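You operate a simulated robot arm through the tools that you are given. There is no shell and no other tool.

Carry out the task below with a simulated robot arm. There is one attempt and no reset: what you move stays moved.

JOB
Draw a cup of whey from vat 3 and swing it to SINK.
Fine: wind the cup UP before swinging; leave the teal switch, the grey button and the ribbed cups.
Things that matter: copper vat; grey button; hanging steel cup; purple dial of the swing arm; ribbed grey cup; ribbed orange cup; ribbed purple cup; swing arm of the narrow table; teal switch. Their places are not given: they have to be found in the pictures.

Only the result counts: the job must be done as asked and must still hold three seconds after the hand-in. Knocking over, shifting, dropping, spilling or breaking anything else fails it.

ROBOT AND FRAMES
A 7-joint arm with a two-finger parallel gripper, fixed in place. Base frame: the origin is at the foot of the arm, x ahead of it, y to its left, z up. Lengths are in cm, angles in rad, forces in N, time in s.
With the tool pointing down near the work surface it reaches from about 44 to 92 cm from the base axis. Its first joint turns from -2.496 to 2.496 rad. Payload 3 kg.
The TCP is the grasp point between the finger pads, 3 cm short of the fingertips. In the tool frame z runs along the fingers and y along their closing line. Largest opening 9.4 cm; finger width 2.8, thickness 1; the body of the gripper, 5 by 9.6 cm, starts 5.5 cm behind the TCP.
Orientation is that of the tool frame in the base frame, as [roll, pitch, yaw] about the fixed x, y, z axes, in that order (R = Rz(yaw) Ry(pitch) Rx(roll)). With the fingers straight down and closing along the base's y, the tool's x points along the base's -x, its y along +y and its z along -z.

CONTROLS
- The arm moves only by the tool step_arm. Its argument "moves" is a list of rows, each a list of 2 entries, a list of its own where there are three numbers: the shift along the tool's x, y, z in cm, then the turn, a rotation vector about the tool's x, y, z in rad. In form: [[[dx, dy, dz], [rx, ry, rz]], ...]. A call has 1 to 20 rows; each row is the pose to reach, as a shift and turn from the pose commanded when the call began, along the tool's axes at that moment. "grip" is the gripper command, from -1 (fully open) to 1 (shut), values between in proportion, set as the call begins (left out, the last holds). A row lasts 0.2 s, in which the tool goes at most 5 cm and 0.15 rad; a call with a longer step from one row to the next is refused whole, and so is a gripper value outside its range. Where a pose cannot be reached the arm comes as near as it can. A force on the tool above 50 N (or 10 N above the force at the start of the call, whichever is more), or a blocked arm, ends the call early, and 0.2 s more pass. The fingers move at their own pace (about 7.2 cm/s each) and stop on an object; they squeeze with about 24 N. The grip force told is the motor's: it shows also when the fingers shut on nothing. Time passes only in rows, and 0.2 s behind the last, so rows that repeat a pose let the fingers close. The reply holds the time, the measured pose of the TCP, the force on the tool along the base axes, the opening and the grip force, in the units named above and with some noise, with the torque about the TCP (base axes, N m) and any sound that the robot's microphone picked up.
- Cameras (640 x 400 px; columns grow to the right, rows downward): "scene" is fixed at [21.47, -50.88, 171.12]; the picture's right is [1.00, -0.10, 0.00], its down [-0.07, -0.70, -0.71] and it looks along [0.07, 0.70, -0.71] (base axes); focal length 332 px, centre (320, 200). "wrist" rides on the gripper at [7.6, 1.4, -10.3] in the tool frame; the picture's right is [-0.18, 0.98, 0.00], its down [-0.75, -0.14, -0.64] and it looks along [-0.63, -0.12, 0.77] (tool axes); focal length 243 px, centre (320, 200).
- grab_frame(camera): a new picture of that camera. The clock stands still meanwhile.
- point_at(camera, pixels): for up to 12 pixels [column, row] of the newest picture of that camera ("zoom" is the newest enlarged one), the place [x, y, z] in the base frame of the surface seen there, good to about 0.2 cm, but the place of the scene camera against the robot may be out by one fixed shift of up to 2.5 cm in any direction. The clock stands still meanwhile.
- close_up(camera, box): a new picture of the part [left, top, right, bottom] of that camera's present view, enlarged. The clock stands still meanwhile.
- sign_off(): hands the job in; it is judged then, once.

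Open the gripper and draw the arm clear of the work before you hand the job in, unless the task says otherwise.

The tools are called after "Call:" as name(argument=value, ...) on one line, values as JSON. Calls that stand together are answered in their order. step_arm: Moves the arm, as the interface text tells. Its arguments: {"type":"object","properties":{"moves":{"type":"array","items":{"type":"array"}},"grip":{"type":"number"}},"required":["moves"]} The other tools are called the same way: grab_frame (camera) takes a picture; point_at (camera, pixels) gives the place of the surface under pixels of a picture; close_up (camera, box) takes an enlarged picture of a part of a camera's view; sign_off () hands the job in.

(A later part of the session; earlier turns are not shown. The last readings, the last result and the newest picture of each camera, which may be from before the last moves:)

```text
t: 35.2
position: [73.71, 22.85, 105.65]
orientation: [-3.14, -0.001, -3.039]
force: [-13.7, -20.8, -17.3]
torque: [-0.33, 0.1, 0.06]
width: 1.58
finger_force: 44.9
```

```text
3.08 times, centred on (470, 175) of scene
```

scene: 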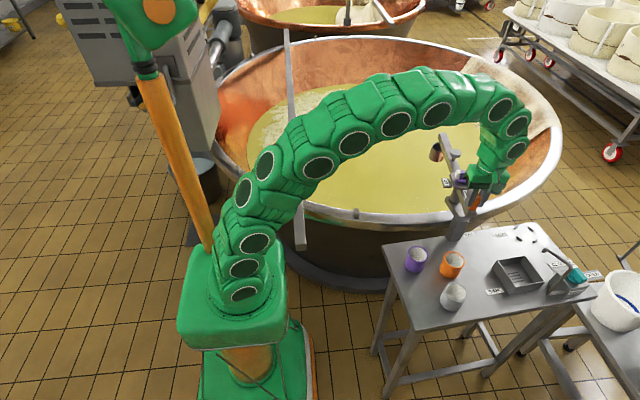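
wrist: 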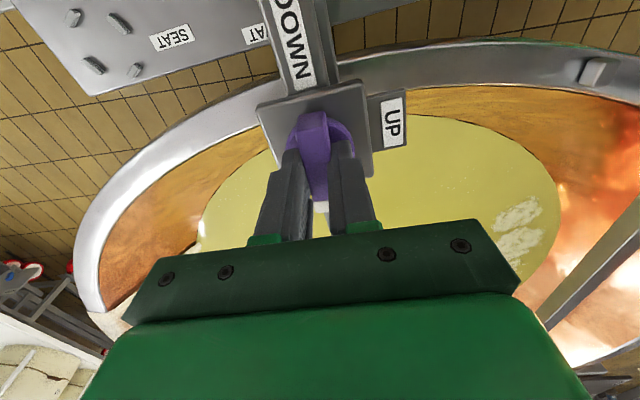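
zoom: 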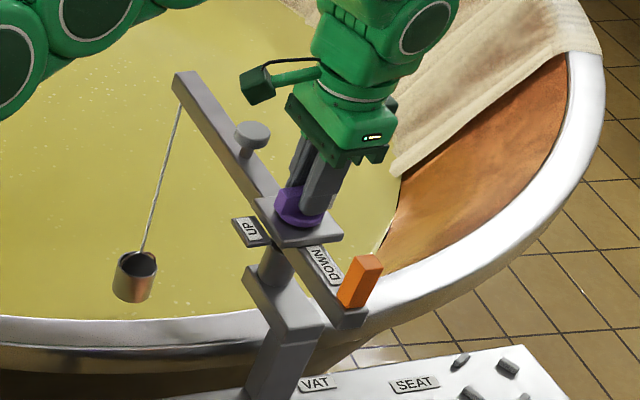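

The cup is now well down, at zoom pixel (135,278), with about 1.6 rad left to DOWN. I'll continue 1.2 rad with small easing of the loads, then check the whey contact.

Call:
step_arm(moves=[[[0.06, -0.08, 0.06], [0, 0, 0.1]], [[0.06, -0.08, 0.06], [0, 0, 0.2]], [[0.06, -0.08, 0.06], [0, 0, 0.3]], [[0.06, -0.08, 0.06], [0, 0, 0.4]], [[0.06, -0.08, 0.06], [0, 0, 0.5]], [[0.06, -0.08, 0.06], [0, 0, 0.6]], [[0.06, -0.08, 0.06], [0, 0, 0.7]], [[0.06, -0.08, 0.06], [0, 0, 0.8]], [[0.06, -0.08, 0.06], [0, 0, 0.9]], [[0.06, -0.08, 0.06], [0, 0, 1.0]], [[0.06, -0.08, 0.06], [0, 0, 1.1]], [[0.06, -0.08, 0.06], [0, 0, 1.2]], [[0.06, -0.08, 0.06], [0, 0, 1.2]]])

Call:
close_up(camera="scene", box=[380, 110, 560, 240])

Call:
grab_frame(camera="wrist")

```text
t: 38.0
position: [73.77, 22.83, 105.64]
orientation: [3.139, -0.001, 2.047]
force: [20.6, 2.0, 4.8]
torque: [-0.13, -0.36, 0.07]
width: 1.58
finger_force: 45.0
```

```text
3.08 times, centred on (470, 175) of scene
```

zoom: 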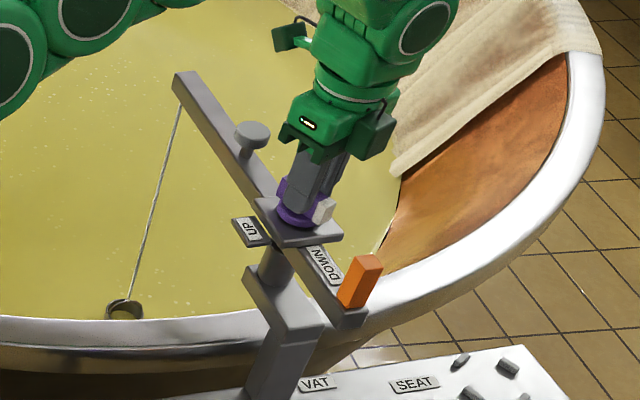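

```text
taken
```

wrist: 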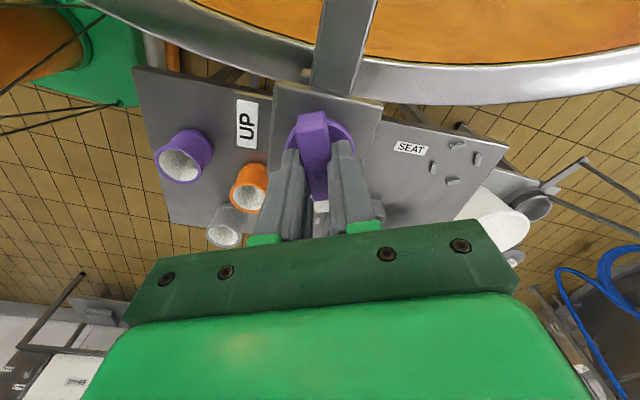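

The cup is almost under, with only its rim showing at zoom pixel (123,308), and the pointer nears DOWN. I'll turn the last 0.4 rad more slowly.

Call:
step_arm(moves=[[[-0.03, 0.07, 0], [0, 0, 0.06]], [[-0.03, 0.07, 0], [0, 0, 0.12]], [[-0.03, 0.07, 0], [0, 0, 0.18]], [[-0.03, 0.07, 0], [0, 0, 0.24]], [[-0.03, 0.07, 0], [0, 0, 0.3]], [[-0.03, 0.07, 0], [0, 0, 0.35]], [[-0.03, 0.07, 0], [0, 0, 0.4]], [[-0.03, 0.07, 0], [0, 0, 0.4]], [[-0.03, 0.07, 0], [0, 0, 0.4]]])

Call:
close_up(camera="scene", box=[380, 110, 560, 240])

Call:
grab_frame(camera="wrist")

```text
t: 40.0
position: [73.72, 22.72, 105.66]
orientation: [-3.141, 0.001, 1.645]
force: [-14.9, -5.8, 15.2]
torque: [0.14, 0.33, 0.24]
width: 1.58
finger_force: 44.5
```

```text
3.08 times, centred on (470, 175) of scene
```

zoom: 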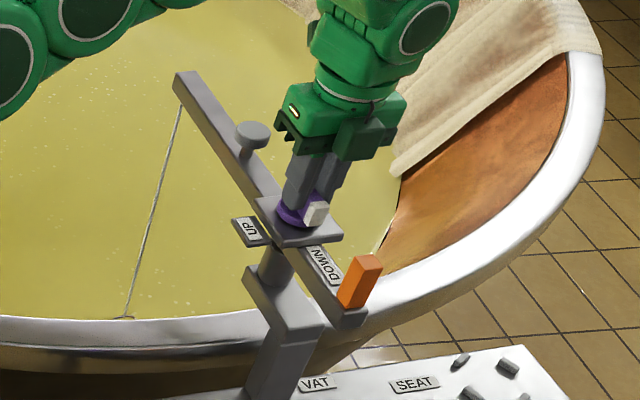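

```text
taken
```

wrist: 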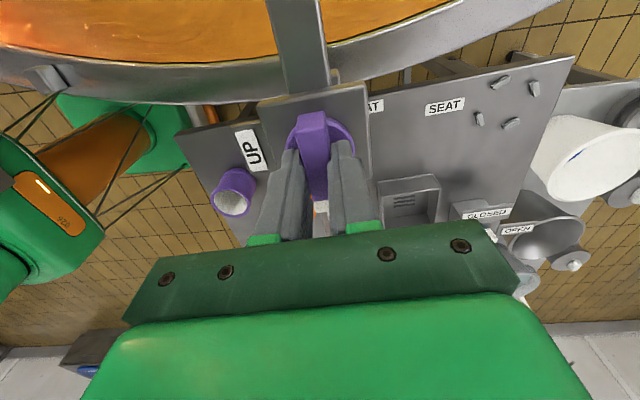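

The cup is under the whey (only the bail top shows at zoom pixel (125,316)) and the dial points to DOWN. I'll wait a second to fill, then wind back counter-clockwise slowly.

Call:
step_arm(moves=[[[-0.02, -0.06, -0.05], [0, 0, 0]], [[-0.02, -0.06, -0.05], [0, 0, 0]], [[-0.02, -0.06, -0.05], [0, 0, 0]], [[-0.02, -0.06, -0.05], [0, 0, 0]], [[-0.02, -0.06, -0.05], [0, 0, 0]], [[-0.02, -0.06, -0.05], [0, 0, -0.06]], [[-0.02, -0.06, -0.05], [0, 0, -0.12]], [[-0.02, -0.06, -0.05], [0, 0, -0.18]], [[-0.02, -0.06, -0.05], [0, 0, -0.24]], [[-0.02, -0.06, -0.05], [0, 0, -0.3]], [[-0.02, -0.06, -0.05], [0, 0, -0.36]], [[-0.02, -0.06, -0.05], [0, 0, -0.42]], [[-0.02, -0.06, -0.05], [0, 0, -0.48]], [[-0.02, -0.06, -0.05], [0, 0, -0.54]], [[-0.02, -0.06, -0.05], [0, 0, -0.6]], [[-0.02, -0.06, -0.05], [0, 0, -0.6]]])

Call:
close_up(camera="scene", box=[380, 110, 560, 240])

```text
t: 43.4
position: [73.7, 22.83, 105.67]
orientation: [3.141, 0.001, 2.247]
force: [6.9, 9.8, -3.9]
torque: [0.32, 0.0, 0.01]
width: 1.54
finger_force: 45.4
```

```text
3.08 times, centred on (470, 175) of scene
```

zoom: 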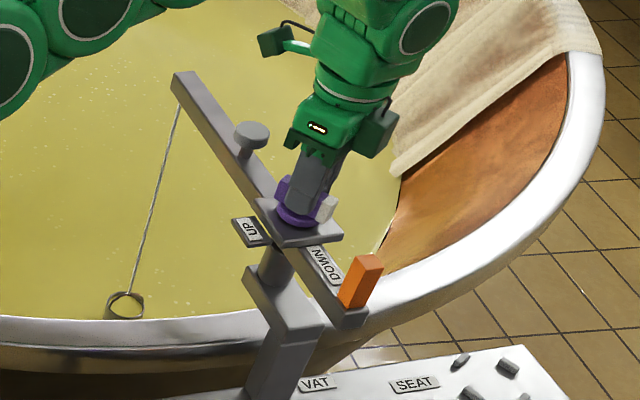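

The rim shows at zoom pixel (125,305) with yellow whey inside, so the cup is full. I'll keep winding up steadily by 1.4 rad.

Call:
step_arm(moves=[[[0, 0.03, 0], [0, 0, -0.07]], [[0, 0.03, 0], [0, 0, -0.14]], [[0, 0.03, 0], [0, 0, -0.21]], [[0, 0.03, 0], [0, 0, -0.28]], [[0, 0.03, 0], [0, 0, -0.35]], [[0, 0.03, 0], [0, 0, -0.42]], [[0, 0.03, 0], [0, 0, -0.49]], [[0, 0.03, 0], [0, 0, -0.56]], [[0, 0.03, 0], [0, 0, -0.63]], [[0, 0.03, 0], [0, 0, -0.7]], [[0, 0.03, 0], [0, 0, -0.77]], [[0, 0.03, 0], [0, 0, -0.84]], [[0, 0.03, 0], [0, 0, -0.91]], [[0, 0.03, 0], [0, 0, -0.98]], [[0, 0.03, 0], [0, 0, -1.05]], [[0, 0.03, 0], [0, 0, -1.12]], [[0, 0.03, 0], [0, 0, -1.19]], [[0, 0.03, 0], [0, 0, -1.26]], [[0, 0.03, 0], [0, 0, -1.33]], [[0, 0.03, 0], [0, 0, -1.4]]])

Call:
close_up(camera="scene", box=[380, 110, 560, 240])

```text
t: 47.6
position: [73.73, 22.86, 105.65]
orientation: [-3.141, -0.001, -2.636]
force: [-6.2, 10.7, -13.4]
torque: [0.51, -0.33, -0.06]
width: 1.58
finger_force: 45.4
```

```text
3.08 times, centred on (470, 175) of scene
```

zoom: 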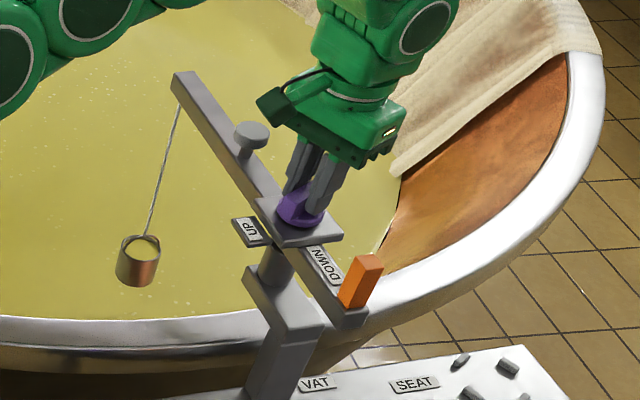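

The full cup is coming up at zoom pixel (138,262). I'll wind 1.1 rad more, to where the half turn must be regrasped.

Call:
step_arm(moves=[[[0, 0.03, 0.04], [0, 0, -0.07]], [[0, 0.03, 0.04], [0, 0, -0.14]], [[0, 0.03, 0.04], [0, 0, -0.21]], [[0, 0.03, 0.04], [0, 0, -0.28]], [[0, 0.03, 0.04], [0, 0, -0.35]], [[0, 0.03, 0.04], [0, 0, -0.42]], [[0, 0.03, 0.04], [0, 0, -0.49]], [[0, 0.03, 0.04], [0, 0, -0.56]], [[0, 0.03, 0.04], [0, 0, -0.63]], [[0, 0.03, 0.04], [0, 0, -0.7]], [[0, 0.03, 0.04], [0, 0, -0.77]], [[0, 0.03, 0.04], [0, 0, -0.84]], [[0, 0.03, 0.04], [0, 0, -0.91]], [[0, 0.03, 0.04], [0, 0, -0.98]], [[0, 0.03, 0.04], [0, 0, -1.05]], [[0, 0.03, 0.04], [0, 0, -1.1]], [[0, 0.03, 0.04], [0, 0, -1.1]], [[0, 0.03, 0.04], [0, 0, -1.1]]])

Call:
close_up(camera="scene", box=[380, 110, 560, 240])

```text
t: 51.4
position: [73.75, 22.9, 105.72]
orientation: [-3.142, -0.001, -1.537]
force: [-4.5, 3.4, 5.5]
torque: [-0.11, 0.09, -0.03]
width: 1.58
finger_force: 44.1
```

```text
3.08 times, centred on (470, 175) of scene
```

zoom: 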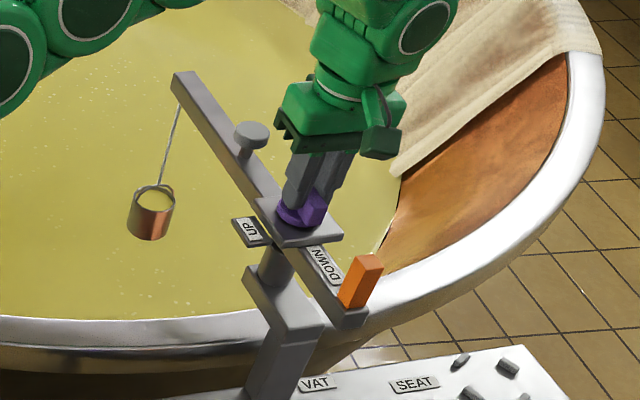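

The cup is half up at zoom pixel (152,210) and the dial torque is near zero, so it should hold. I'll open just enough and lift 4 cm, then check that the dial has not unwound.

Call:
step_arm(moves=[[[0, 0, 0], [0, 0, 0]], [[0, 0, 0], [0, 0, 0]], [[0, 0, 0], [0, 0, 0]], [[0, 0, -2], [0, 0, 0]], [[0, 0, -4], [0, 0, 0]], [[0, 0, -4], [0, 0, 0]]], grip=-0.1)

Call:
close_up(camera="scene", box=[380, 110, 560, 240])

```text
t: 52.8
position: [73.84, 22.93, 109.7]
orientation: [3.141, -0.002, -1.536]
force: [-0.1, 0.9, 0.2]
torque: [0.0, 0.0, 0.0]
width: 5.18
finger_force: 0.1
```

```text
3.08 times, centred on (470, 175) of scene
```

zoom: 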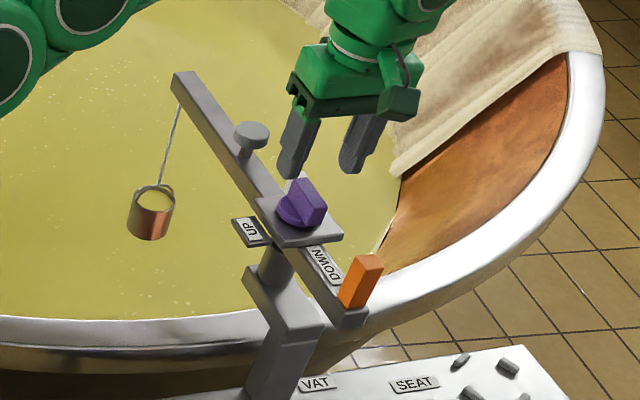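

The dial and the full cup hold. I'll turn the hand clockwise in the air by 3.0 rad.

Call:
step_arm(moves=[[[0, 0, 0], [0, 0, 0.15]], [[0, 0, 0], [0, 0, 0.3]], [[0, 0, 0], [0, 0, 0.45]], [[0, 0, 0], [0, 0, 0.6]], [[0, 0, 0], [0, 0, 0.75]], [[0, 0, 0], [0, 0, 0.9]], [[0, 0, 0], [0, 0, 1.05]], [[0, 0, 0], [0, 0, 1.2]], [[0, 0, 0], [0, 0, 1.35]], [[0, 0, 0], [0, 0, 1.5]], [[0, 0, 0], [0, 0, 1.65]], [[0, 0, 0], [0, 0, 1.8]], [[0, 0, 0], [0, 0, 1.95]], [[0, 0, 0], [0, 0, 2.1]], [[0, 0, 0], [0, 0, 2.25]], [[0, 0, 0], [0, 0, 2.4]], [[0, 0, 0], [0, 0, 2.55]], [[0, 0, 0], [0, 0, 2.7]], [[0, 0, 0], [0, 0, 2.85]], [[0, 0, 0], [0, 0, 3.0]]])

```text
t: 57.0
position: [73.83, 22.87, 109.6]
orientation: [3.141, 0.0, 1.746]
force: [-0.1, -0.3, -0.1]
torque: [0.02, 0.02, 0.06]
width: 5.17
finger_force: 0.0
```

The hand is at yaw 1.746. I'll finish the flip with +0.141 rad, lower 4 cm around the ridge and close again.

Call:
step_arm(moves=[[[0, -0.08, 0], [0, 0, 0.141]], [[0, -0.08, 2], [0, 0, 0.141]], [[0, -0.08, 3.95], [0, 0, 0.141]], [[0, -0.08, 3.95], [0, 0, 0.141]]])

Call:
step_arm(moves=[[[0, 0, 0], [0, 0, 0]], [[0, 0, 0], [0, 0, 0]], [[0, 0, 0], [0, 0, 0]], [[0, 0, 0], [0, 0, 0]]], grip=1)

Call:
grab_frame(camera="wrist")

```text
t: 58.0
position: [73.67, 22.85, 105.78]
orientation: [-3.14, 0.0, 1.606]
force: [-0.2, -0.8, -0.3]
torque: [-0.01, -0.02, 0.0]
width: 5.18
finger_force: 0.0
```

```text
t: 59.0
position: [73.69, 22.89, 105.64]
orientation: [3.14, 0.0, 1.607]
force: [22.8, 4.0, -4.8]
torque: [0.03, -0.44, -0.02]
width: 1.59
finger_force: 44.9
```

```text
taken
```

wrist: 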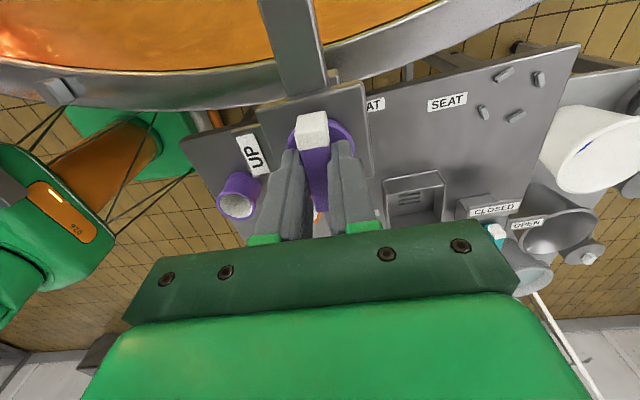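

The ridge is regrasped with the white tip at wrist pixel (312,128). I'll wind counter-clockwise 1.4 rad, easing 0.09 cm along tool y, then check.

Call:
step_arm(moves=[[[0, 0.09, 0], [0, 0, -0.07]], [[0, 0.09, 0], [0, 0, -0.14]], [[0, 0.09, 0], [0, 0, -0.21]], [[0, 0.09, 0], [0, 0, -0.28]], [[0, 0.09, 0], [0, 0, -0.35]], [[0, 0.09, 0], [0, 0, -0.42]], [[0, 0.09, 0], [0, 0, -0.49]], [[0, 0.09, 0], [0, 0, -0.56]], [[0, 0.09, 0], [0, 0, -0.63]], [[0, 0.09, 0], [0, 0, -0.7]], [[0, 0.09, 0], [0, 0, -0.77]], [[0, 0.09, 0], [0, 0, -0.84]], [[0, 0.09, 0], [0, 0, -0.91]], [[0, 0.09, 0], [0, 0, -0.98]], [[0, 0.09, 0], [0, 0, -1.05]], [[0, 0.09, 0], [0, 0, -1.12]], [[0, 0.09, 0], [0, 0, -1.19]], [[0, 0.09, 0], [0, 0, -1.26]], [[0, 0.09, 0], [0, 0, -1.33]], [[0, 0.09, 0], [0, 0, -1.4]]])

Call:
close_up(camera="scene", box=[380, 110, 560, 240])

```text
t: 63.2
position: [73.65, 22.86, 105.63]
orientation: [-3.14, 0.0, 3.007]
force: [-24.4, -2.0, -18.0]
torque: [-0.02, 0.07, 0.0]
width: 1.59
finger_force: 44.8
```

```text
3.08 times, centred on (470, 175) of scene
```

zoom: 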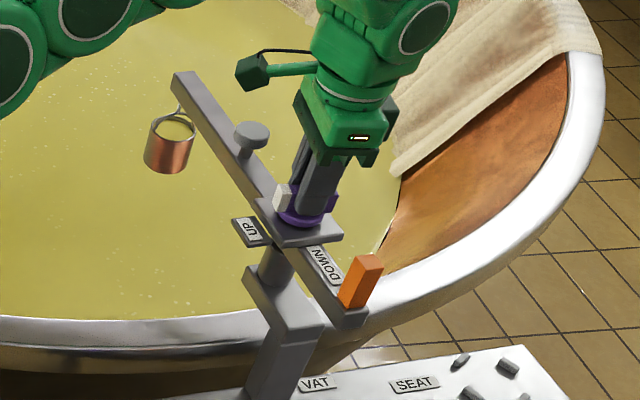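

The cup is nearly fully up, at zoom pixel (170,140). I'll turn the last 0.2 rad to the UP stop gently while easing the -24 N x load.

Call:
step_arm(moves=[[[0.08, -0.02, 0.05], [0, 0, -0.04]], [[0.08, -0.02, 0.05], [0, 0, -0.08]], [[0.08, -0.02, 0.05], [0, 0, -0.12]], [[0.08, -0.02, 0.05], [0, 0, -0.16]], [[0.08, -0.02, 0.05], [0, 0, -0.2]], [[0.08, -0.02, 0.05], [0, 0, -0.22]], [[0.08, -0.02, 0.05], [0, 0, -0.22]]])

Call:
close_up(camera="scene", box=[380, 110, 560, 240])

Call:
grab_frame(camera="wrist")

```text
t: 64.8
position: [73.68, 22.76, 105.67]
orientation: [-3.14, -0.001, -3.058]
force: [5.8, -1.4, -6.9]
torque: [-0.01, 0.18, -0.06]
width: 1.59
finger_force: 45.1
```

```text
3.08 times, centred on (470, 175) of scene
```

zoom: 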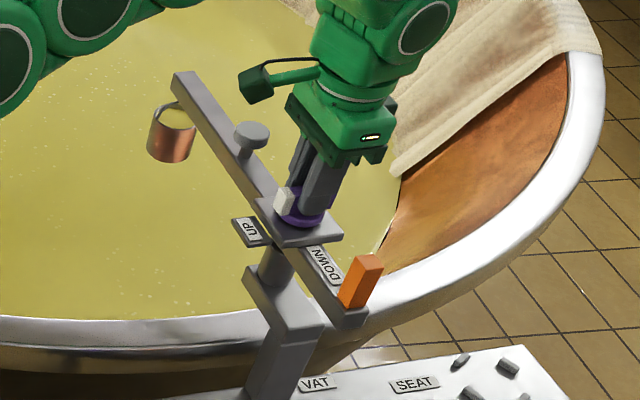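

```text
taken
```

wrist: 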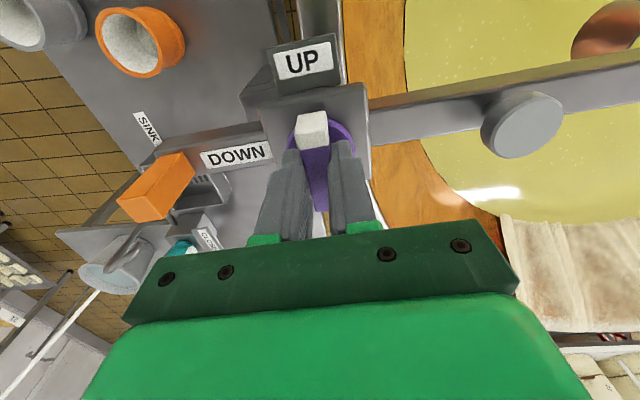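

The dial is back at UP and the cup hangs high at zoom pixel (172,130), like at the start. I'll nudge 0.06 rad more to be sure that it rests at the stop.

Call:
step_arm(moves=[[[0, 0, 0], [0, 0, -0.03]], [[0, 0, 0], [0, 0, -0.06]], [[0, 0, 0], [0, 0, -0.06]]])

Call:
close_up(camera="scene", box=[420, 120, 500, 180])

```text
t: 65.6
position: [73.71, 22.88, 105.67]
orientation: [-3.141, 0.0, -2.998]
force: [5.2, -1.2, -3.3]
torque: [-0.03, -0.03, -1.45]
width: 1.71
finger_force: 44.9
```

```text
6.67 times, centred on (460, 150) of scene
```

zoom: 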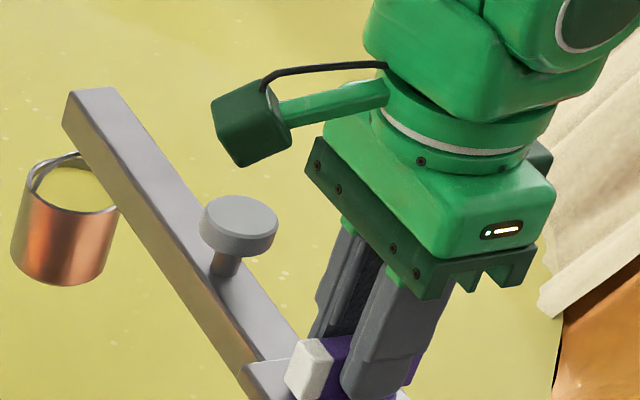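

The torque of -1.45 N m confirms the UP stop, and the cup is full under the beam. I'll relax that twist, open the fingers and lift clear.

Call:
step_arm(moves=[[[0, 0, 0], [0, 0, 0.06]], [[0, 0, 0], [0, 0, 0.06]]])

Call:
step_arm(moves=[[[0, 0, 0], [0, 0, 0]], [[0, 0, 0], [0, 0, 0]], [[0, 0, 0], [0, 0, 0]], [[0, 0, -2], [0, 0, 0]], [[0, 0, -5], [0, 0, 0]], [[0, 0, -8], [0, 0, 0]], [[0, 0, -8], [0, 0, 0]]], grip=-0.1)

Call:
grab_frame(camera="scene")

Call:
point_at(camera="scene", pixels=[[543, 250], [544, 252], [555, 256], [572, 267], [565, 280], [549, 292], [517, 262], [497, 275], [505, 292], [540, 285], [517, 275], [577, 276]])

Call:
close_up(camera="scene", box=[480, 225, 610, 310])

Call:
grab_frame(camera="wrist")

```text
t: 66.2
position: [73.58, 22.78, 105.64]
orientation: [-3.14, 0.0, -3.058]
force: [0.2, -2.7, 2.1]
torque: [-0.19, 0.55, -0.01]
width: 1.57
finger_force: 45.1
```

```text
t: 67.8
position: [73.6, 22.91, 113.65]
orientation: [-3.14, 0.002, -3.059]
force: [1.0, 0.4, -0.3]
torque: [0.01, 0.01, -0.01]
width: 5.15
finger_force: 0.0
```

```text
taken
```

scene: 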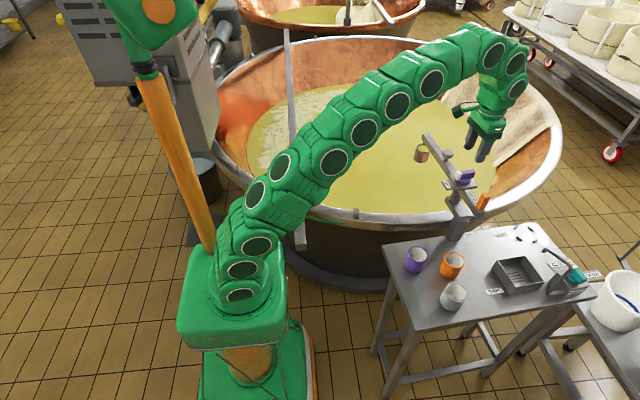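

```text
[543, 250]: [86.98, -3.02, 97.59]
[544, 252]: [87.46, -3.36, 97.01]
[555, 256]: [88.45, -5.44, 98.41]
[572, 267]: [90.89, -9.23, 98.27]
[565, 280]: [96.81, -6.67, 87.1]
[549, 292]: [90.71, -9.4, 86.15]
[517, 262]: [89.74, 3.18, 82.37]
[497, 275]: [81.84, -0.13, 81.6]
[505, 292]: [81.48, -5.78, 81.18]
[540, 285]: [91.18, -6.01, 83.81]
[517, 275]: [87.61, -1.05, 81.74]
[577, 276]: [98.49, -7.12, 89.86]
```

```text
4.71 times, centred on (545, 268) of scene
```

zoom: 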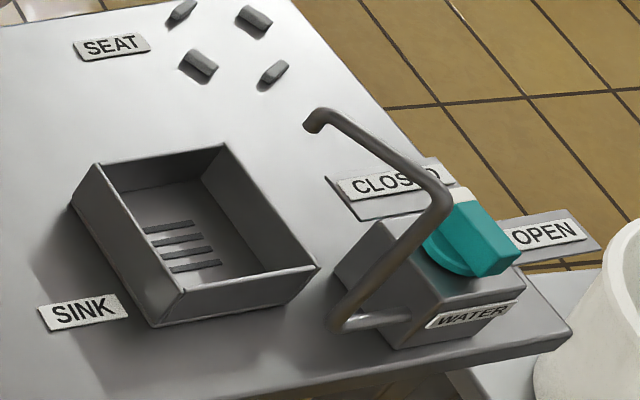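

```text
taken
```

wrist: 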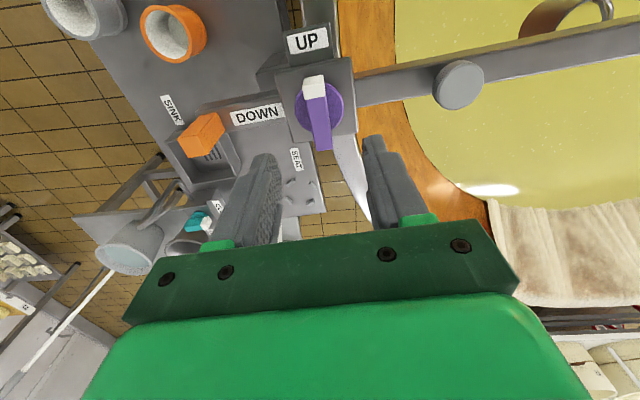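

The spout over the sink is measured at about (87.6,-2,96.5) corrected, in line with the hub, so I need the cup rim's height before swinging under it. I'll measure the cup and the beam's underside.

Call:
close_up(camera="scene", box=[405, 125, 485, 175])

Call:
point_at(camera="scene", pixels=[[421, 150], [421, 158], [416, 150], [427, 150], [421, 147], [424, 134], [430, 133], [428, 139], [450, 165], [447, 170], [483, 205], [448, 154]])

```text
8.00 times, centred on (445, 150) of scene
```

zoom: 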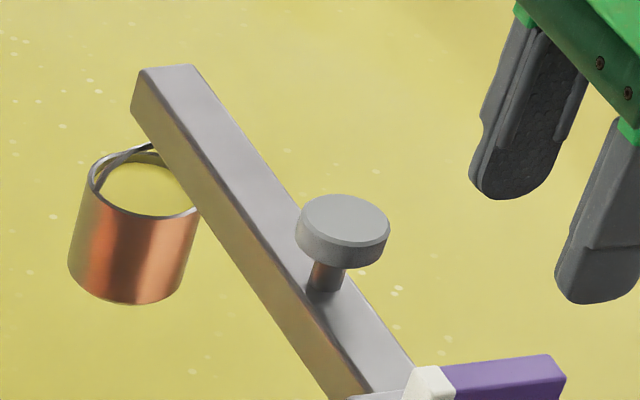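

```text
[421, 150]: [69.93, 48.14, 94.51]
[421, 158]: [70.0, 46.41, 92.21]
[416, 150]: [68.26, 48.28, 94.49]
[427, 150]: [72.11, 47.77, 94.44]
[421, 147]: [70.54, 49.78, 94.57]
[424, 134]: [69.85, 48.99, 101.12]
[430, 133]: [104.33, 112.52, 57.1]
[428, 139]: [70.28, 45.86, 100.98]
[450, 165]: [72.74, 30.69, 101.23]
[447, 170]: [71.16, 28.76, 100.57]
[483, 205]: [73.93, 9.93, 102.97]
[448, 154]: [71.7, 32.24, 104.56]
```

The whey in the cup stands at z≈93.5 with the rim about 94, below the spout end (about 95.5–96.5), so the cup passes under it. Now I move back above the handle at about (74.4,11.9), turning the hand back counter-clockwise 1.55 rad.

Call:
step_arm(moves=[[[0.01, -1.0, 0], [0, 0, -0.141]], [[0.02, -2.0, 0], [0, 0, -0.282]], [[0.03, -3.0, 0], [0, 0, -0.423]], [[0.04, -4.0, 0], [0, 0, -0.564]], [[0.05, -5.0, 0], [0, 0, -0.705]], [[0.07, -6.0, 0], [0, 0, -0.846]], [[0.08, -7.0, 0], [0, 0, -0.987]], [[0.09, -8.0, 0], [0, 0, -1.128]], [[0.1, -9.0, 0], [0, 0, -1.269]], [[0.11, -10.0, 0], [0, 0, -1.41]], [[0.12, -11.03, 0], [0, 0, -1.551]], [[0.12, -11.03, 0], [0, 0, -1.551]]], grip=-0.2)

Call:
grab_frame(camera="wrist")

Call:
close_up(camera="wrist", box=[240, 80, 400, 240])

```text
t: 70.4
position: [74.47, 11.79, 113.66]
orientation: [-3.14, -0.001, -1.505]
force: [0.5, 0.2, -0.2]
torque: [0.04, 0.01, 0.0]
width: 5.67
finger_force: 0.1
```

```text
taken
```

wrist: 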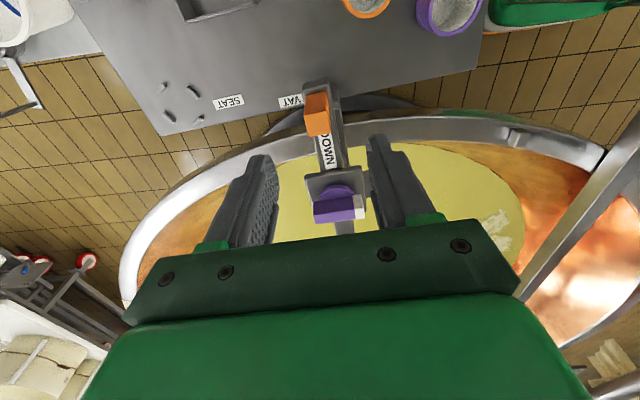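

```text
2.50 times, centred on (320, 160) of wrist
```

zoom: 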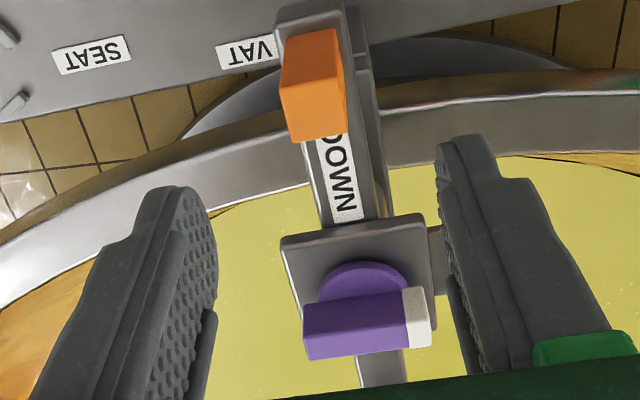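

Call:
point_at(camera="zoom", pixels=[[284, 92], [330, 85], [292, 140], [337, 132], [310, 110], [340, 60], [285, 35], [315, 50], [318, 215], [362, 212], [288, 240], [425, 225]])

```text
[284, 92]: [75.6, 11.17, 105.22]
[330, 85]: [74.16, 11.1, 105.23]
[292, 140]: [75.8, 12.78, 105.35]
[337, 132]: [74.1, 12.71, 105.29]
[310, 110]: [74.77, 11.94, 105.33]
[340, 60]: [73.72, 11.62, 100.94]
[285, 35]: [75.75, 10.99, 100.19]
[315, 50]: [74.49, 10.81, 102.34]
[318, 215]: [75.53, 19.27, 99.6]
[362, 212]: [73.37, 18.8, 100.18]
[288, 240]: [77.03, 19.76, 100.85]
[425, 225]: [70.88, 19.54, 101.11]
```

The handle top is centred at about (74.9,11.95), so the beam is at about 96°. I'll correct the hand position by (+0.43,+0.16) and 0.044 rad, and lower around the handle to z≈104.1.

Call:
step_arm(moves=[[[-0.13, -0.44, 0], [0, 0, -0.044]], [[-0.13, -0.44, 3], [0, 0, -0.044]], [[-0.13, -0.44, 6], [0, 0, -0.044]], [[-0.13, -0.44, 8.3], [0, 0, -0.044]], [[-0.13, -0.44, 9.5], [0, 0, -0.044]], [[-0.13, -0.44, 9.5], [0, 0, -0.044]]])

Call:
grab_frame(camera="wrist")

```text
t: 71.8
position: [74.99, 12.03, 104.04]
orientation: [-3.142, -0.001, -1.462]
force: [0.3, 0.3, -1.2]
torque: [0.01, 0.02, -0.02]
width: 5.67
finger_force: 0.0
```

```text
taken
```

wrist: 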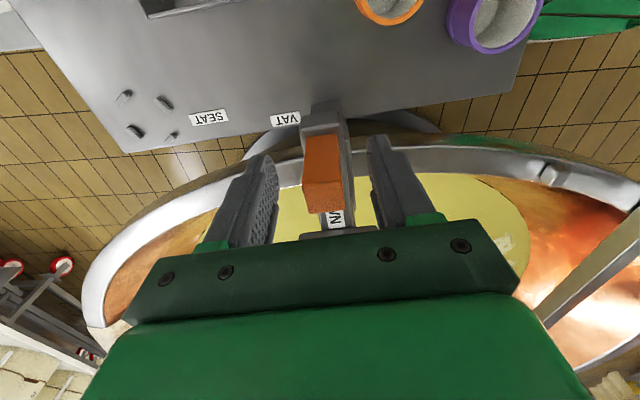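

The handle is centred between the fingers at wrist pixel (322,172). I'll close on it.

Call:
step_arm(moves=[[[0, 0, 0], [0, 0, 0]], [[0, 0, 0], [0, 0, 0]], [[0, 0, 0], [0, 0, 0]], [[0, 0, 0], [0, 0, 0]]], grip=1)

```text
t: 72.6
position: [74.64, 11.96, 104.07]
orientation: [3.135, 0.0, -1.463]
force: [-14.7, -1.1, 13.3]
torque: [0.24, -1.08, -0.24]
width: 2.1
finger_force: 44.4
stopped in row 3: the force on the tool passed its limit at 52 N (the readings are from after the stop); the commanded pose is now the measured one
```

The grip closed (2.10 cm) though the call ended early on a brief 52 N contact; the beam seems to have shifted about 1°. I'll check the cup before swinging.

Call:
close_up(camera="scene", box=[380, 110, 560, 240])

```text
3.08 times, centred on (470, 175) of scene
```

zoom: 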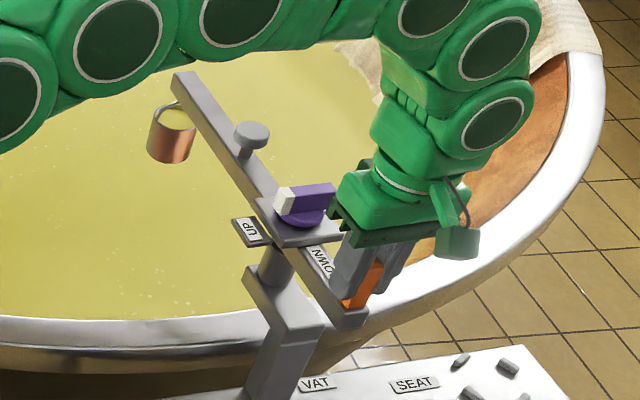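

The full cup hangs steady at zoom pixel (172,130). I'll swing clockwise slowly (0.04 rad per row with soft start and end) by 0.51 rad.

Call:
step_arm(moves=[[[-0.003, 0.109, -0.03], [0, 0, 0.01]], [[-0.012, 0.328, -0.03], [0, 0, 0.03]], [[-0.034, 0.655, -0.03], [0, 0, 0.06]], [[-0.079, 1.09, -0.03], [0, 0, 0.1]], [[-0.141, 1.522, -0.03], [0, 0, 0.14]], [[-0.22, 1.953, -0.03], [0, 0, 0.18]], [[-0.316, 2.379, -0.03], [0, 0, 0.22]], [[-0.429, 2.802, -0.03], [0, 0, 0.26]], [[-0.559, 3.219, -0.03], [0, 0, 0.3]], [[-0.706, 3.631, -0.03], [0, 0, 0.34]], [[-0.869, 4.037, -0.03], [0, 0, 0.38]], [[-1.048, 4.436, -0.03], [0, 0, 0.42]], [[-1.193, 4.731, -0.03], [0, 0, 0.45]], [[-1.346, 5.02, -0.03], [0, 0, 0.48]], [[-1.453, 5.21, -0.03], [0, 0, 0.5]], [[-1.509, 5.305, -0.03], [0, 0, 0.51]]])

Call:
grab_frame(camera="scene")

```text
t: 76.0
position: [69.31, 12.8, 104.16]
orientation: [3.134, -0.004, -1.972]
force: [-5.4, -11.7, -13.9]
torque: [0.09, -1.52, -0.05]
width: 2.08
finger_force: 44.7
```

```text
taken
```

scene: 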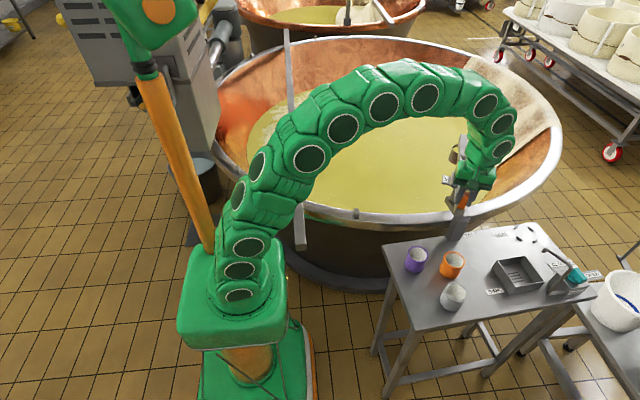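

The handle is at (69.3,12.8), beam about 66°, with low forces. I'll continue the same slow clockwise swing by 0.63 rad.

Call:
step_arm(moves=[[[0.039, 0.11, 0.02], [0, 0, 0.01]], [[0.031, 0.329, 0.04], [0, 0, 0.03]], [[0.013, 0.658, 0.04], [0, 0, 0.06]], [[-0.027, 1.094, 0.04], [0, 0, 0.1]], [[-0.084, 1.529, 0.04], [0, 0, 0.14]], [[-0.159, 1.962, 0.04], [0, 0, 0.18]], [[-0.251, 2.391, 0.04], [0, 0, 0.22]], [[-0.36, 2.816, 0.04], [0, 0, 0.26]], [[-0.485, 3.236, 0.04], [0, 0, 0.3]], [[-0.628, 3.652, 0.04], [0, 0, 0.34]], [[-0.787, 4.06, 0.04], [0, 0, 0.38]], [[-0.962, 4.463, 0.04], [0, 0, 0.42]], [[-1.154, 4.857, 0.04], [0, 0, 0.46]], [[-1.36, 5.244, 0.04], [0, 0, 0.5]], [[-1.583, 5.623, 0.04], [0, 0, 0.54]], [[-1.759, 5.9, 0.04], [0, 0, 0.57]], [[-1.944, 6.173, 0.04], [0, 0, 0.6]], [[-2.071, 6.352, 0.04], [0, 0, 0.62]], [[-2.137, 6.439, 0.04], [0, 0, 0.63]]])

Call:
close_up(camera="scene", box=[400, 100, 600, 260])

```text
t: 80.0
position: [64.17, 17.44, 104.02]
orientation: [3.14, -0.005, -2.602]
force: [26.0, 10.8, -12.4]
torque: [-0.1, -0.95, -0.33]
width: 2.11
finger_force: 45.0
```

```text
2.50 times, centred on (500, 180) of scene
```

zoom: 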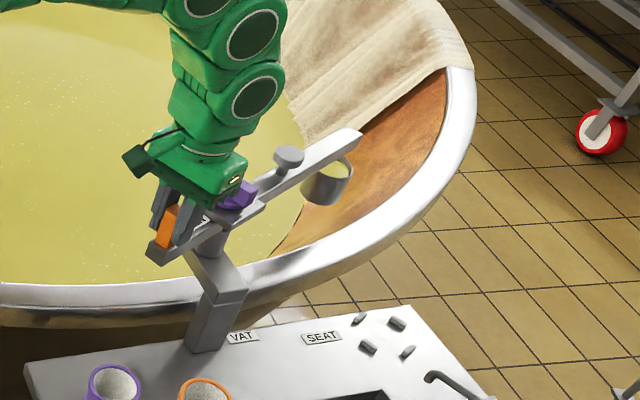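

The cup stays full at zoom pixel (328,180) and the beam is at about 30°. The radial force of 28 N asks for a slightly smaller radius, so I'll correct that and swing another 0.68 rad.

Call:
step_arm(moves=[[[-0.103, 0.109, 0.03], [0, 0, 0.01]], [[-0.113, 0.326, 0.03], [0, 0, 0.03]], [[-0.135, 0.651, 0.03], [0, 0, 0.06]], [[-0.18, 1.083, 0.03], [0, 0, 0.1]], [[-0.242, 1.513, 0.03], [0, 0, 0.14]], [[-0.322, 1.94, 0.03], [0, 0, 0.18]], [[-0.418, 2.364, 0.03], [0, 0, 0.22]], [[-0.531, 2.783, 0.03], [0, 0, 0.26]], [[-0.661, 3.198, 0.03], [0, 0, 0.3]], [[-0.8075, 3.607, 0.03], [0, 0, 0.34]], [[-0.97, 4.01, 0.03], [0, 0, 0.38]], [[-1.149, 4.406, 0.03], [0, 0, 0.42]], [[-1.343, 4.795, 0.03], [0, 0, 0.46]], [[-1.553, 5.175, 0.03], [0, 0, 0.5]], [[-1.777, 5.547, 0.03], [0, 0, 0.54]], [[-2.017, 5.91, 0.03], [0, 0, 0.58]], [[-2.271, 6.262, 0.03], [0, 0, 0.62]], [[-2.47, 6.52, 0.03], [0, 0, 0.65]], [[-2.607, 6.688, 0.03], [0, 0, 0.67]], [[-2.677, 6.771, 0.03], [0, 0, 0.68]]])

Call:
close_up(camera="scene", box=[400, 140, 600, 300])

```text
t: 84.2
position: [63.08, 24.61, 104.0]
orientation: [-3.14, -0.006, 3.001]
force: [-24.1, 3.0, 20.6]
torque: [0.35, 0.6, -0.17]
width: 2.1
finger_force: 45.0
```

```text
2.50 times, centred on (500, 220) of scene
```

zoom: 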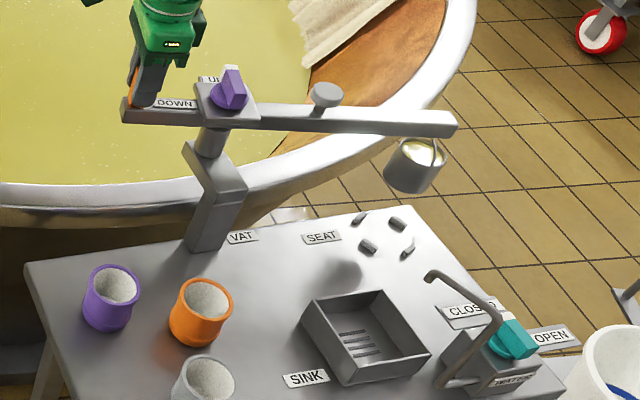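

The full cup (zoom pixel (415,160)) has come to just before SEAT, beam about -9°. I'll correct the radius outward 0.1 cm and up 0.05 cm, and swing 0.56 rad further, stopping before the spout.

Call:
step_arm(moves=[[[0.097, 0.109, -0.05], [0, 0, 0.01]], [[0.087, 0.326, -0.05], [0, 0, 0.03]], [[0.065, 0.651, -0.05], [0, 0, 0.06]], [[0.02, 1.083, -0.05], [0, 0, 0.1]], [[-0.042, 1.513, -0.05], [0, 0, 0.14]], [[-0.122, 1.94, -0.05], [0, 0, 0.18]], [[-0.218, 2.364, -0.05], [0, 0, 0.22]], [[-0.331, 2.783, -0.05], [0, 0, 0.26]], [[-0.461, 3.198, -0.05], [0, 0, 0.3]], [[-0.6075, 3.607, -0.05], [0, 0, 0.34]], [[-0.77, 4.01, -0.05], [0, 0, 0.38]], [[-0.949, 4.406, -0.05], [0, 0, 0.42]], [[-1.143, 4.795, -0.05], [0, 0, 0.46]], [[-1.353, 5.175, -0.05], [0, 0, 0.5]], [[-1.519, 5.455, -0.05], [0, 0, 0.53]], [[-1.635, 5.639, -0.05], [0, 0, 0.55]], [[-1.694, 5.73, -0.05], [0, 0, 0.56]]])

Call:
close_up(camera="scene", box=[430, 160, 600, 310])

Call:
grab_frame(camera="wrist")

```text
t: 87.8
position: [65.45, 30.01, 104.13]
orientation: [-3.138, -0.003, 2.44]
force: [4.5, -10.2, 2.3]
torque: [0.5, -0.58, -0.39]
width: 2.11
finger_force: 45.0
```

```text
2.67 times, centred on (515, 235) of scene
```

zoom: 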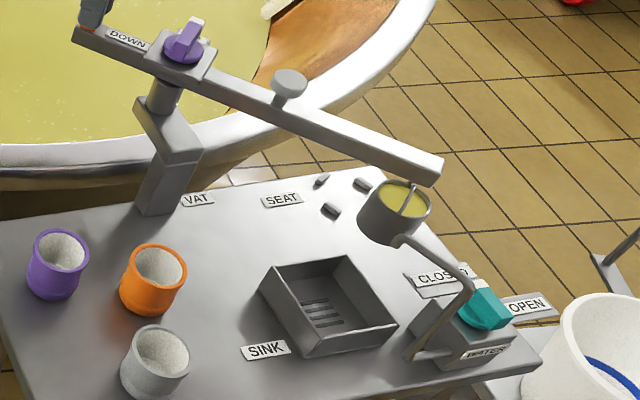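

```text
taken
```

wrist: 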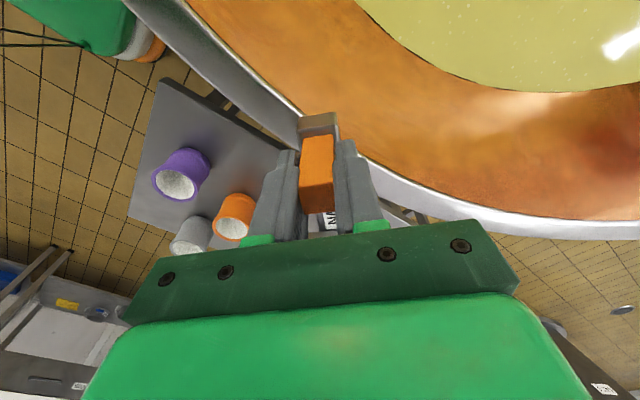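

The beam is at about -41° and the cup at zoom pixel (395,215) is close to the spout end at (398,240). I'll measure the cup, spout and sink in this same picture before going on.

Call:
point_at(camera="zoom", pixels=[[400, 200], [378, 188], [430, 205], [383, 192], [385, 235], [397, 240], [405, 236], [430, 255], [468, 285], [180, 55], [440, 165], [360, 215]])

Call:
point_at(camera="zoom", pixels=[[262, 280], [305, 355], [397, 325], [347, 258], [320, 312], [310, 320], [430, 185], [434, 178], [418, 170], [408, 340], [412, 195], [290, 290]])

```text
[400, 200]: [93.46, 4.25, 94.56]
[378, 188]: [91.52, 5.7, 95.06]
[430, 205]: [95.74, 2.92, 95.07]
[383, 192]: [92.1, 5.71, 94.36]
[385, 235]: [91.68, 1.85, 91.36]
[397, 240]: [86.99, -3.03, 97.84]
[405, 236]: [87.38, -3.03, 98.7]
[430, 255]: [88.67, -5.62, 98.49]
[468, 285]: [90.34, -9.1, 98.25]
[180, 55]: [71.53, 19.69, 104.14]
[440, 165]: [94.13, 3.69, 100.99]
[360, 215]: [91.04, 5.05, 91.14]
```

```text
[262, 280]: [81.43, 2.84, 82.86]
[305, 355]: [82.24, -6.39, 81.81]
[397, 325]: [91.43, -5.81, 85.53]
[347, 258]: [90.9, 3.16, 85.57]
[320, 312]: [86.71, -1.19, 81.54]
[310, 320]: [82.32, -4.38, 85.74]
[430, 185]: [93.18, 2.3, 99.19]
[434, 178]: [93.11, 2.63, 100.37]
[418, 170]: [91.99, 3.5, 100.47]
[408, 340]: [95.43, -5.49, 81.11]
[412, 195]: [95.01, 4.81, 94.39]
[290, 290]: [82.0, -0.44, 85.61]
```

The cup rim is at z 95.1 and the spout end at 97.0–98.7 (same frame), spout end radius 28.5 against beam end 27.9 and cup centre 27.0, so it should pass clear. I'll measure the sink corners precisely to get the SINK angle.

Call:
close_up(camera="scene", box=[480, 225, 610, 310])

Call:
point_at(camera="zoom", pixels=[[72, 205], [224, 146], [317, 268], [183, 290], [98, 168], [156, 324], [172, 248], [313, 122], [308, 130], [318, 112], [322, 130], [440, 190]])

```text
4.71 times, centred on (545, 268) of scene
```

zoom: 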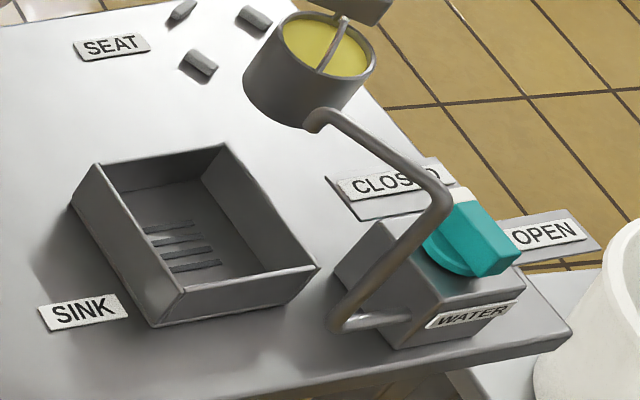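

```text
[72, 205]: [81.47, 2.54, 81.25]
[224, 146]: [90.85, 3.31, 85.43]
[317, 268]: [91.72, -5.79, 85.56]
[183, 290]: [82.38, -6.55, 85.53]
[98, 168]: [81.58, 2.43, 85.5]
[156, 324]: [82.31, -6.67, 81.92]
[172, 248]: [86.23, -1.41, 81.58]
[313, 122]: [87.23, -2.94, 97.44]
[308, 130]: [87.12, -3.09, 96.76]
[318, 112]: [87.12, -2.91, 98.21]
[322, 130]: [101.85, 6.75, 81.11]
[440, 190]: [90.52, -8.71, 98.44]
```

The sink's centre is at about (86.6,-1.65) in the scene frame, giving a SINK beam angle of about -60°, right by the spout. I'll go on slowly by 0.18 rad and check clearance again.

Call:
step_arm(moves=[[[-0.042, 0.109, 0], [0, 0, 0.01]], [[-0.047, 0.272, 0], [0, 0, 0.025]], [[-0.058, 0.489, 0], [0, 0, 0.045]], [[-0.077, 0.761, 0], [0, 0, 0.07]], [[-0.103, 1.031, 0], [0, 0, 0.095]], [[-0.136, 1.301, 0], [0, 0, 0.12]], [[-0.176, 1.57, 0], [0, 0, 0.145]], [[-0.212, 1.785, 0], [0, 0, 0.165]], [[-0.232, 1.892, 0], [0, 0, 0.175]], [[-0.2425, 1.945, 0], [0, 0, 0.18]]])

Call:
close_up(camera="scene", box=[480, 205, 610, 300])

```text
t: 90.0
position: [66.83, 31.34, 104.12]
orientation: [-3.136, -0.003, 2.259]
force: [-8.3, 0.2, -3.6]
torque: [0.21, -1.28, -0.61]
width: 2.07
finger_force: 44.9
```

```text
4.21 times, centred on (545, 252) of scene
```

zoom: 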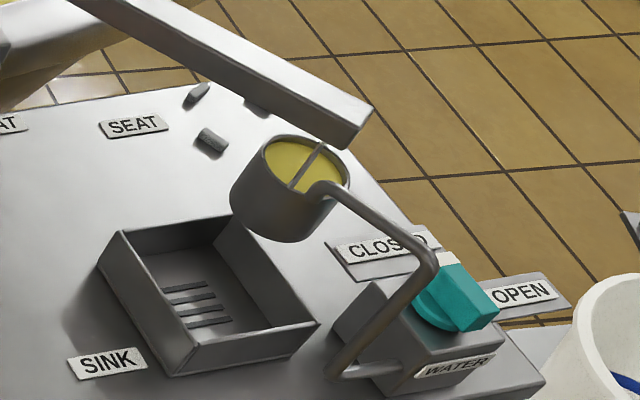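

The beam is at -51° and the spout end (zoom pixel (318,190)) overlaps the cup in view. I'll zoom in more to see spout, bail and beam end, and measure them.

Call:
close_up(camera="scene", box=[520, 225, 580, 268])

Call:
point_at(camera="zoom", pixels=[[270, 80], [250, 105], [290, 110], [325, 110], [330, 155], [345, 135], [380, 170], [200, 110], [330, 200], [375, 35], [340, 60], [310, 30]])

```text
9.30 times, centred on (550, 246) of scene
```

zoom: 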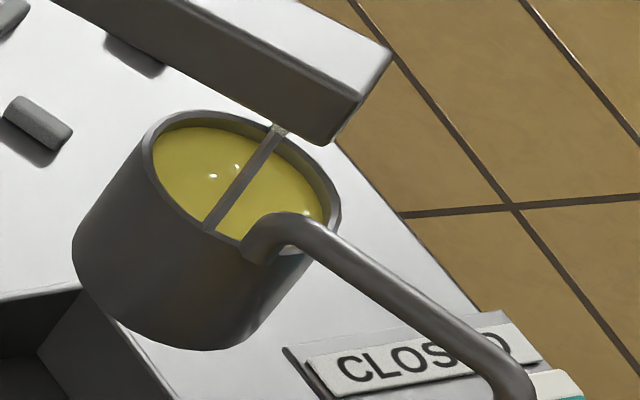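

```text
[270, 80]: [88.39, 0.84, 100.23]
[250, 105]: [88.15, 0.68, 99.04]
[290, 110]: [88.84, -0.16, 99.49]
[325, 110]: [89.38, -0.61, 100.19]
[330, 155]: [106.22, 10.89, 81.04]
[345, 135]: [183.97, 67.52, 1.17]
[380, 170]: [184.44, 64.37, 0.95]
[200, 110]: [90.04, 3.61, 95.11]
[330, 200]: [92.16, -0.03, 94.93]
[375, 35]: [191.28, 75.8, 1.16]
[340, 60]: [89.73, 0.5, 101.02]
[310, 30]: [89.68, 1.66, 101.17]
```

The bail lies across the beam at radius about 27, and the spout end's inner face is at about 27.5–28, so clearance is small but present. I'll creep on by 0.06 rad (3.4°) and watch forces and picture.

Call:
step_arm(moves=[[[-0.001, 0.109, 0], [0, 0, 0.01]], [[-0.004, 0.218, 0], [0, 0, 0.02]], [[-0.01, 0.382, 0], [0, 0, 0.035]], [[-0.018, 0.546, 0], [0, 0, 0.05]], [[-0.025, 0.655, 0], [0, 0, 0.06]]])

Call:
close_up(camera="scene", box=[515, 225, 575, 268])

```text
t: 91.2
position: [67.49, 31.86, 104.06]
orientation: [-3.138, -0.004, 2.201]
force: [-4.6, 2.7, -0.5]
torque: [0.96, -0.45, -0.27]
width: 2.1
finger_force: 45.0
```

```text
9.30 times, centred on (545, 246) of scene
```

zoom: 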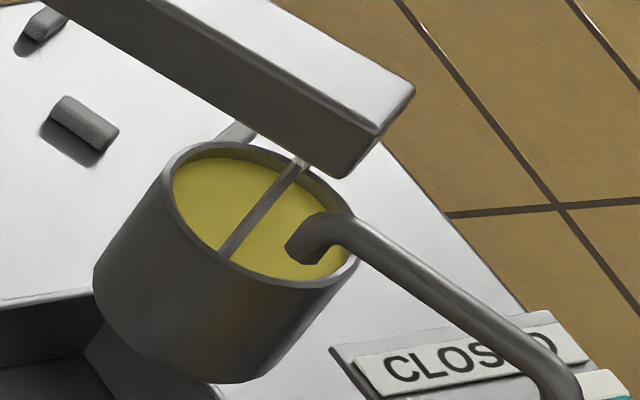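

At -55° the forces stay small and the picture shows the bail and beam end passing inside the spout (tip at zoom pixel (300,248)). I'll creep the last 0.08 rad to about -60°.

Call:
step_arm(moves=[[[-0.003, 0.109, 0], [0, 0, 0.01]], [[-0.008, 0.219, 0], [0, 0, 0.02]], [[-0.017, 0.383, 0], [0, 0, 0.035]], [[-0.028, 0.547, 0], [0, 0, 0.05]], [[-0.042, 0.711, 0], [0, 0, 0.065]], [[-0.052, 0.82, 0], [0, 0, 0.075]], [[-0.058, 0.875, 0], [0, 0, 0.08]]])

Call:
close_up(camera="scene", box=[490, 215, 590, 300])

Call:
point_at(camera="zoom", pixels=[[200, 130], [215, 150], [180, 130], [230, 160], [175, 110], [245, 170], [170, 150], [195, 170], [265, 150], [230, 60], [235, 100], [250, 80]])

```text
t: 92.8
position: [68.18, 32.22, 104.13]
orientation: [-3.137, -0.002, 2.122]
force: [-1.7, 5.1, 9.1]
torque: [0.7, -0.91, -0.05]
width: 2.1
finger_force: 44.4
```

```text
4.71 times, centred on (540, 258) of scene
```

zoom: 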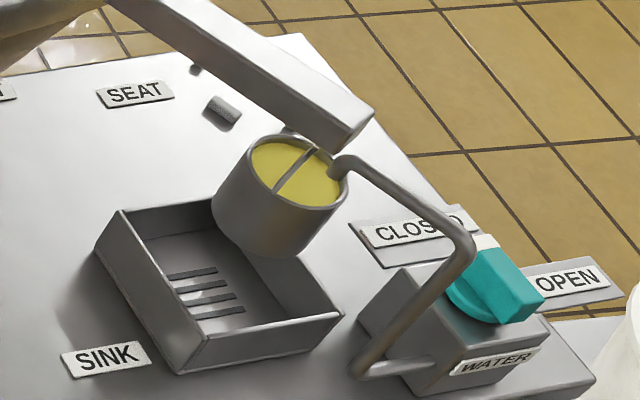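

```text
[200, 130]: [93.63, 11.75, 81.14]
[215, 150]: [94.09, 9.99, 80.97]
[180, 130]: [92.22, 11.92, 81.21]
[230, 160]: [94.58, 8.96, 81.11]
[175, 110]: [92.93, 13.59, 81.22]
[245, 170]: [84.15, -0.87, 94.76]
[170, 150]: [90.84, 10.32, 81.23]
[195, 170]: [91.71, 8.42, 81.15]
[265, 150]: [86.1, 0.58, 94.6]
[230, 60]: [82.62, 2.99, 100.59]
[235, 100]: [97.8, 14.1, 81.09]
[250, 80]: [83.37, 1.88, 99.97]
```

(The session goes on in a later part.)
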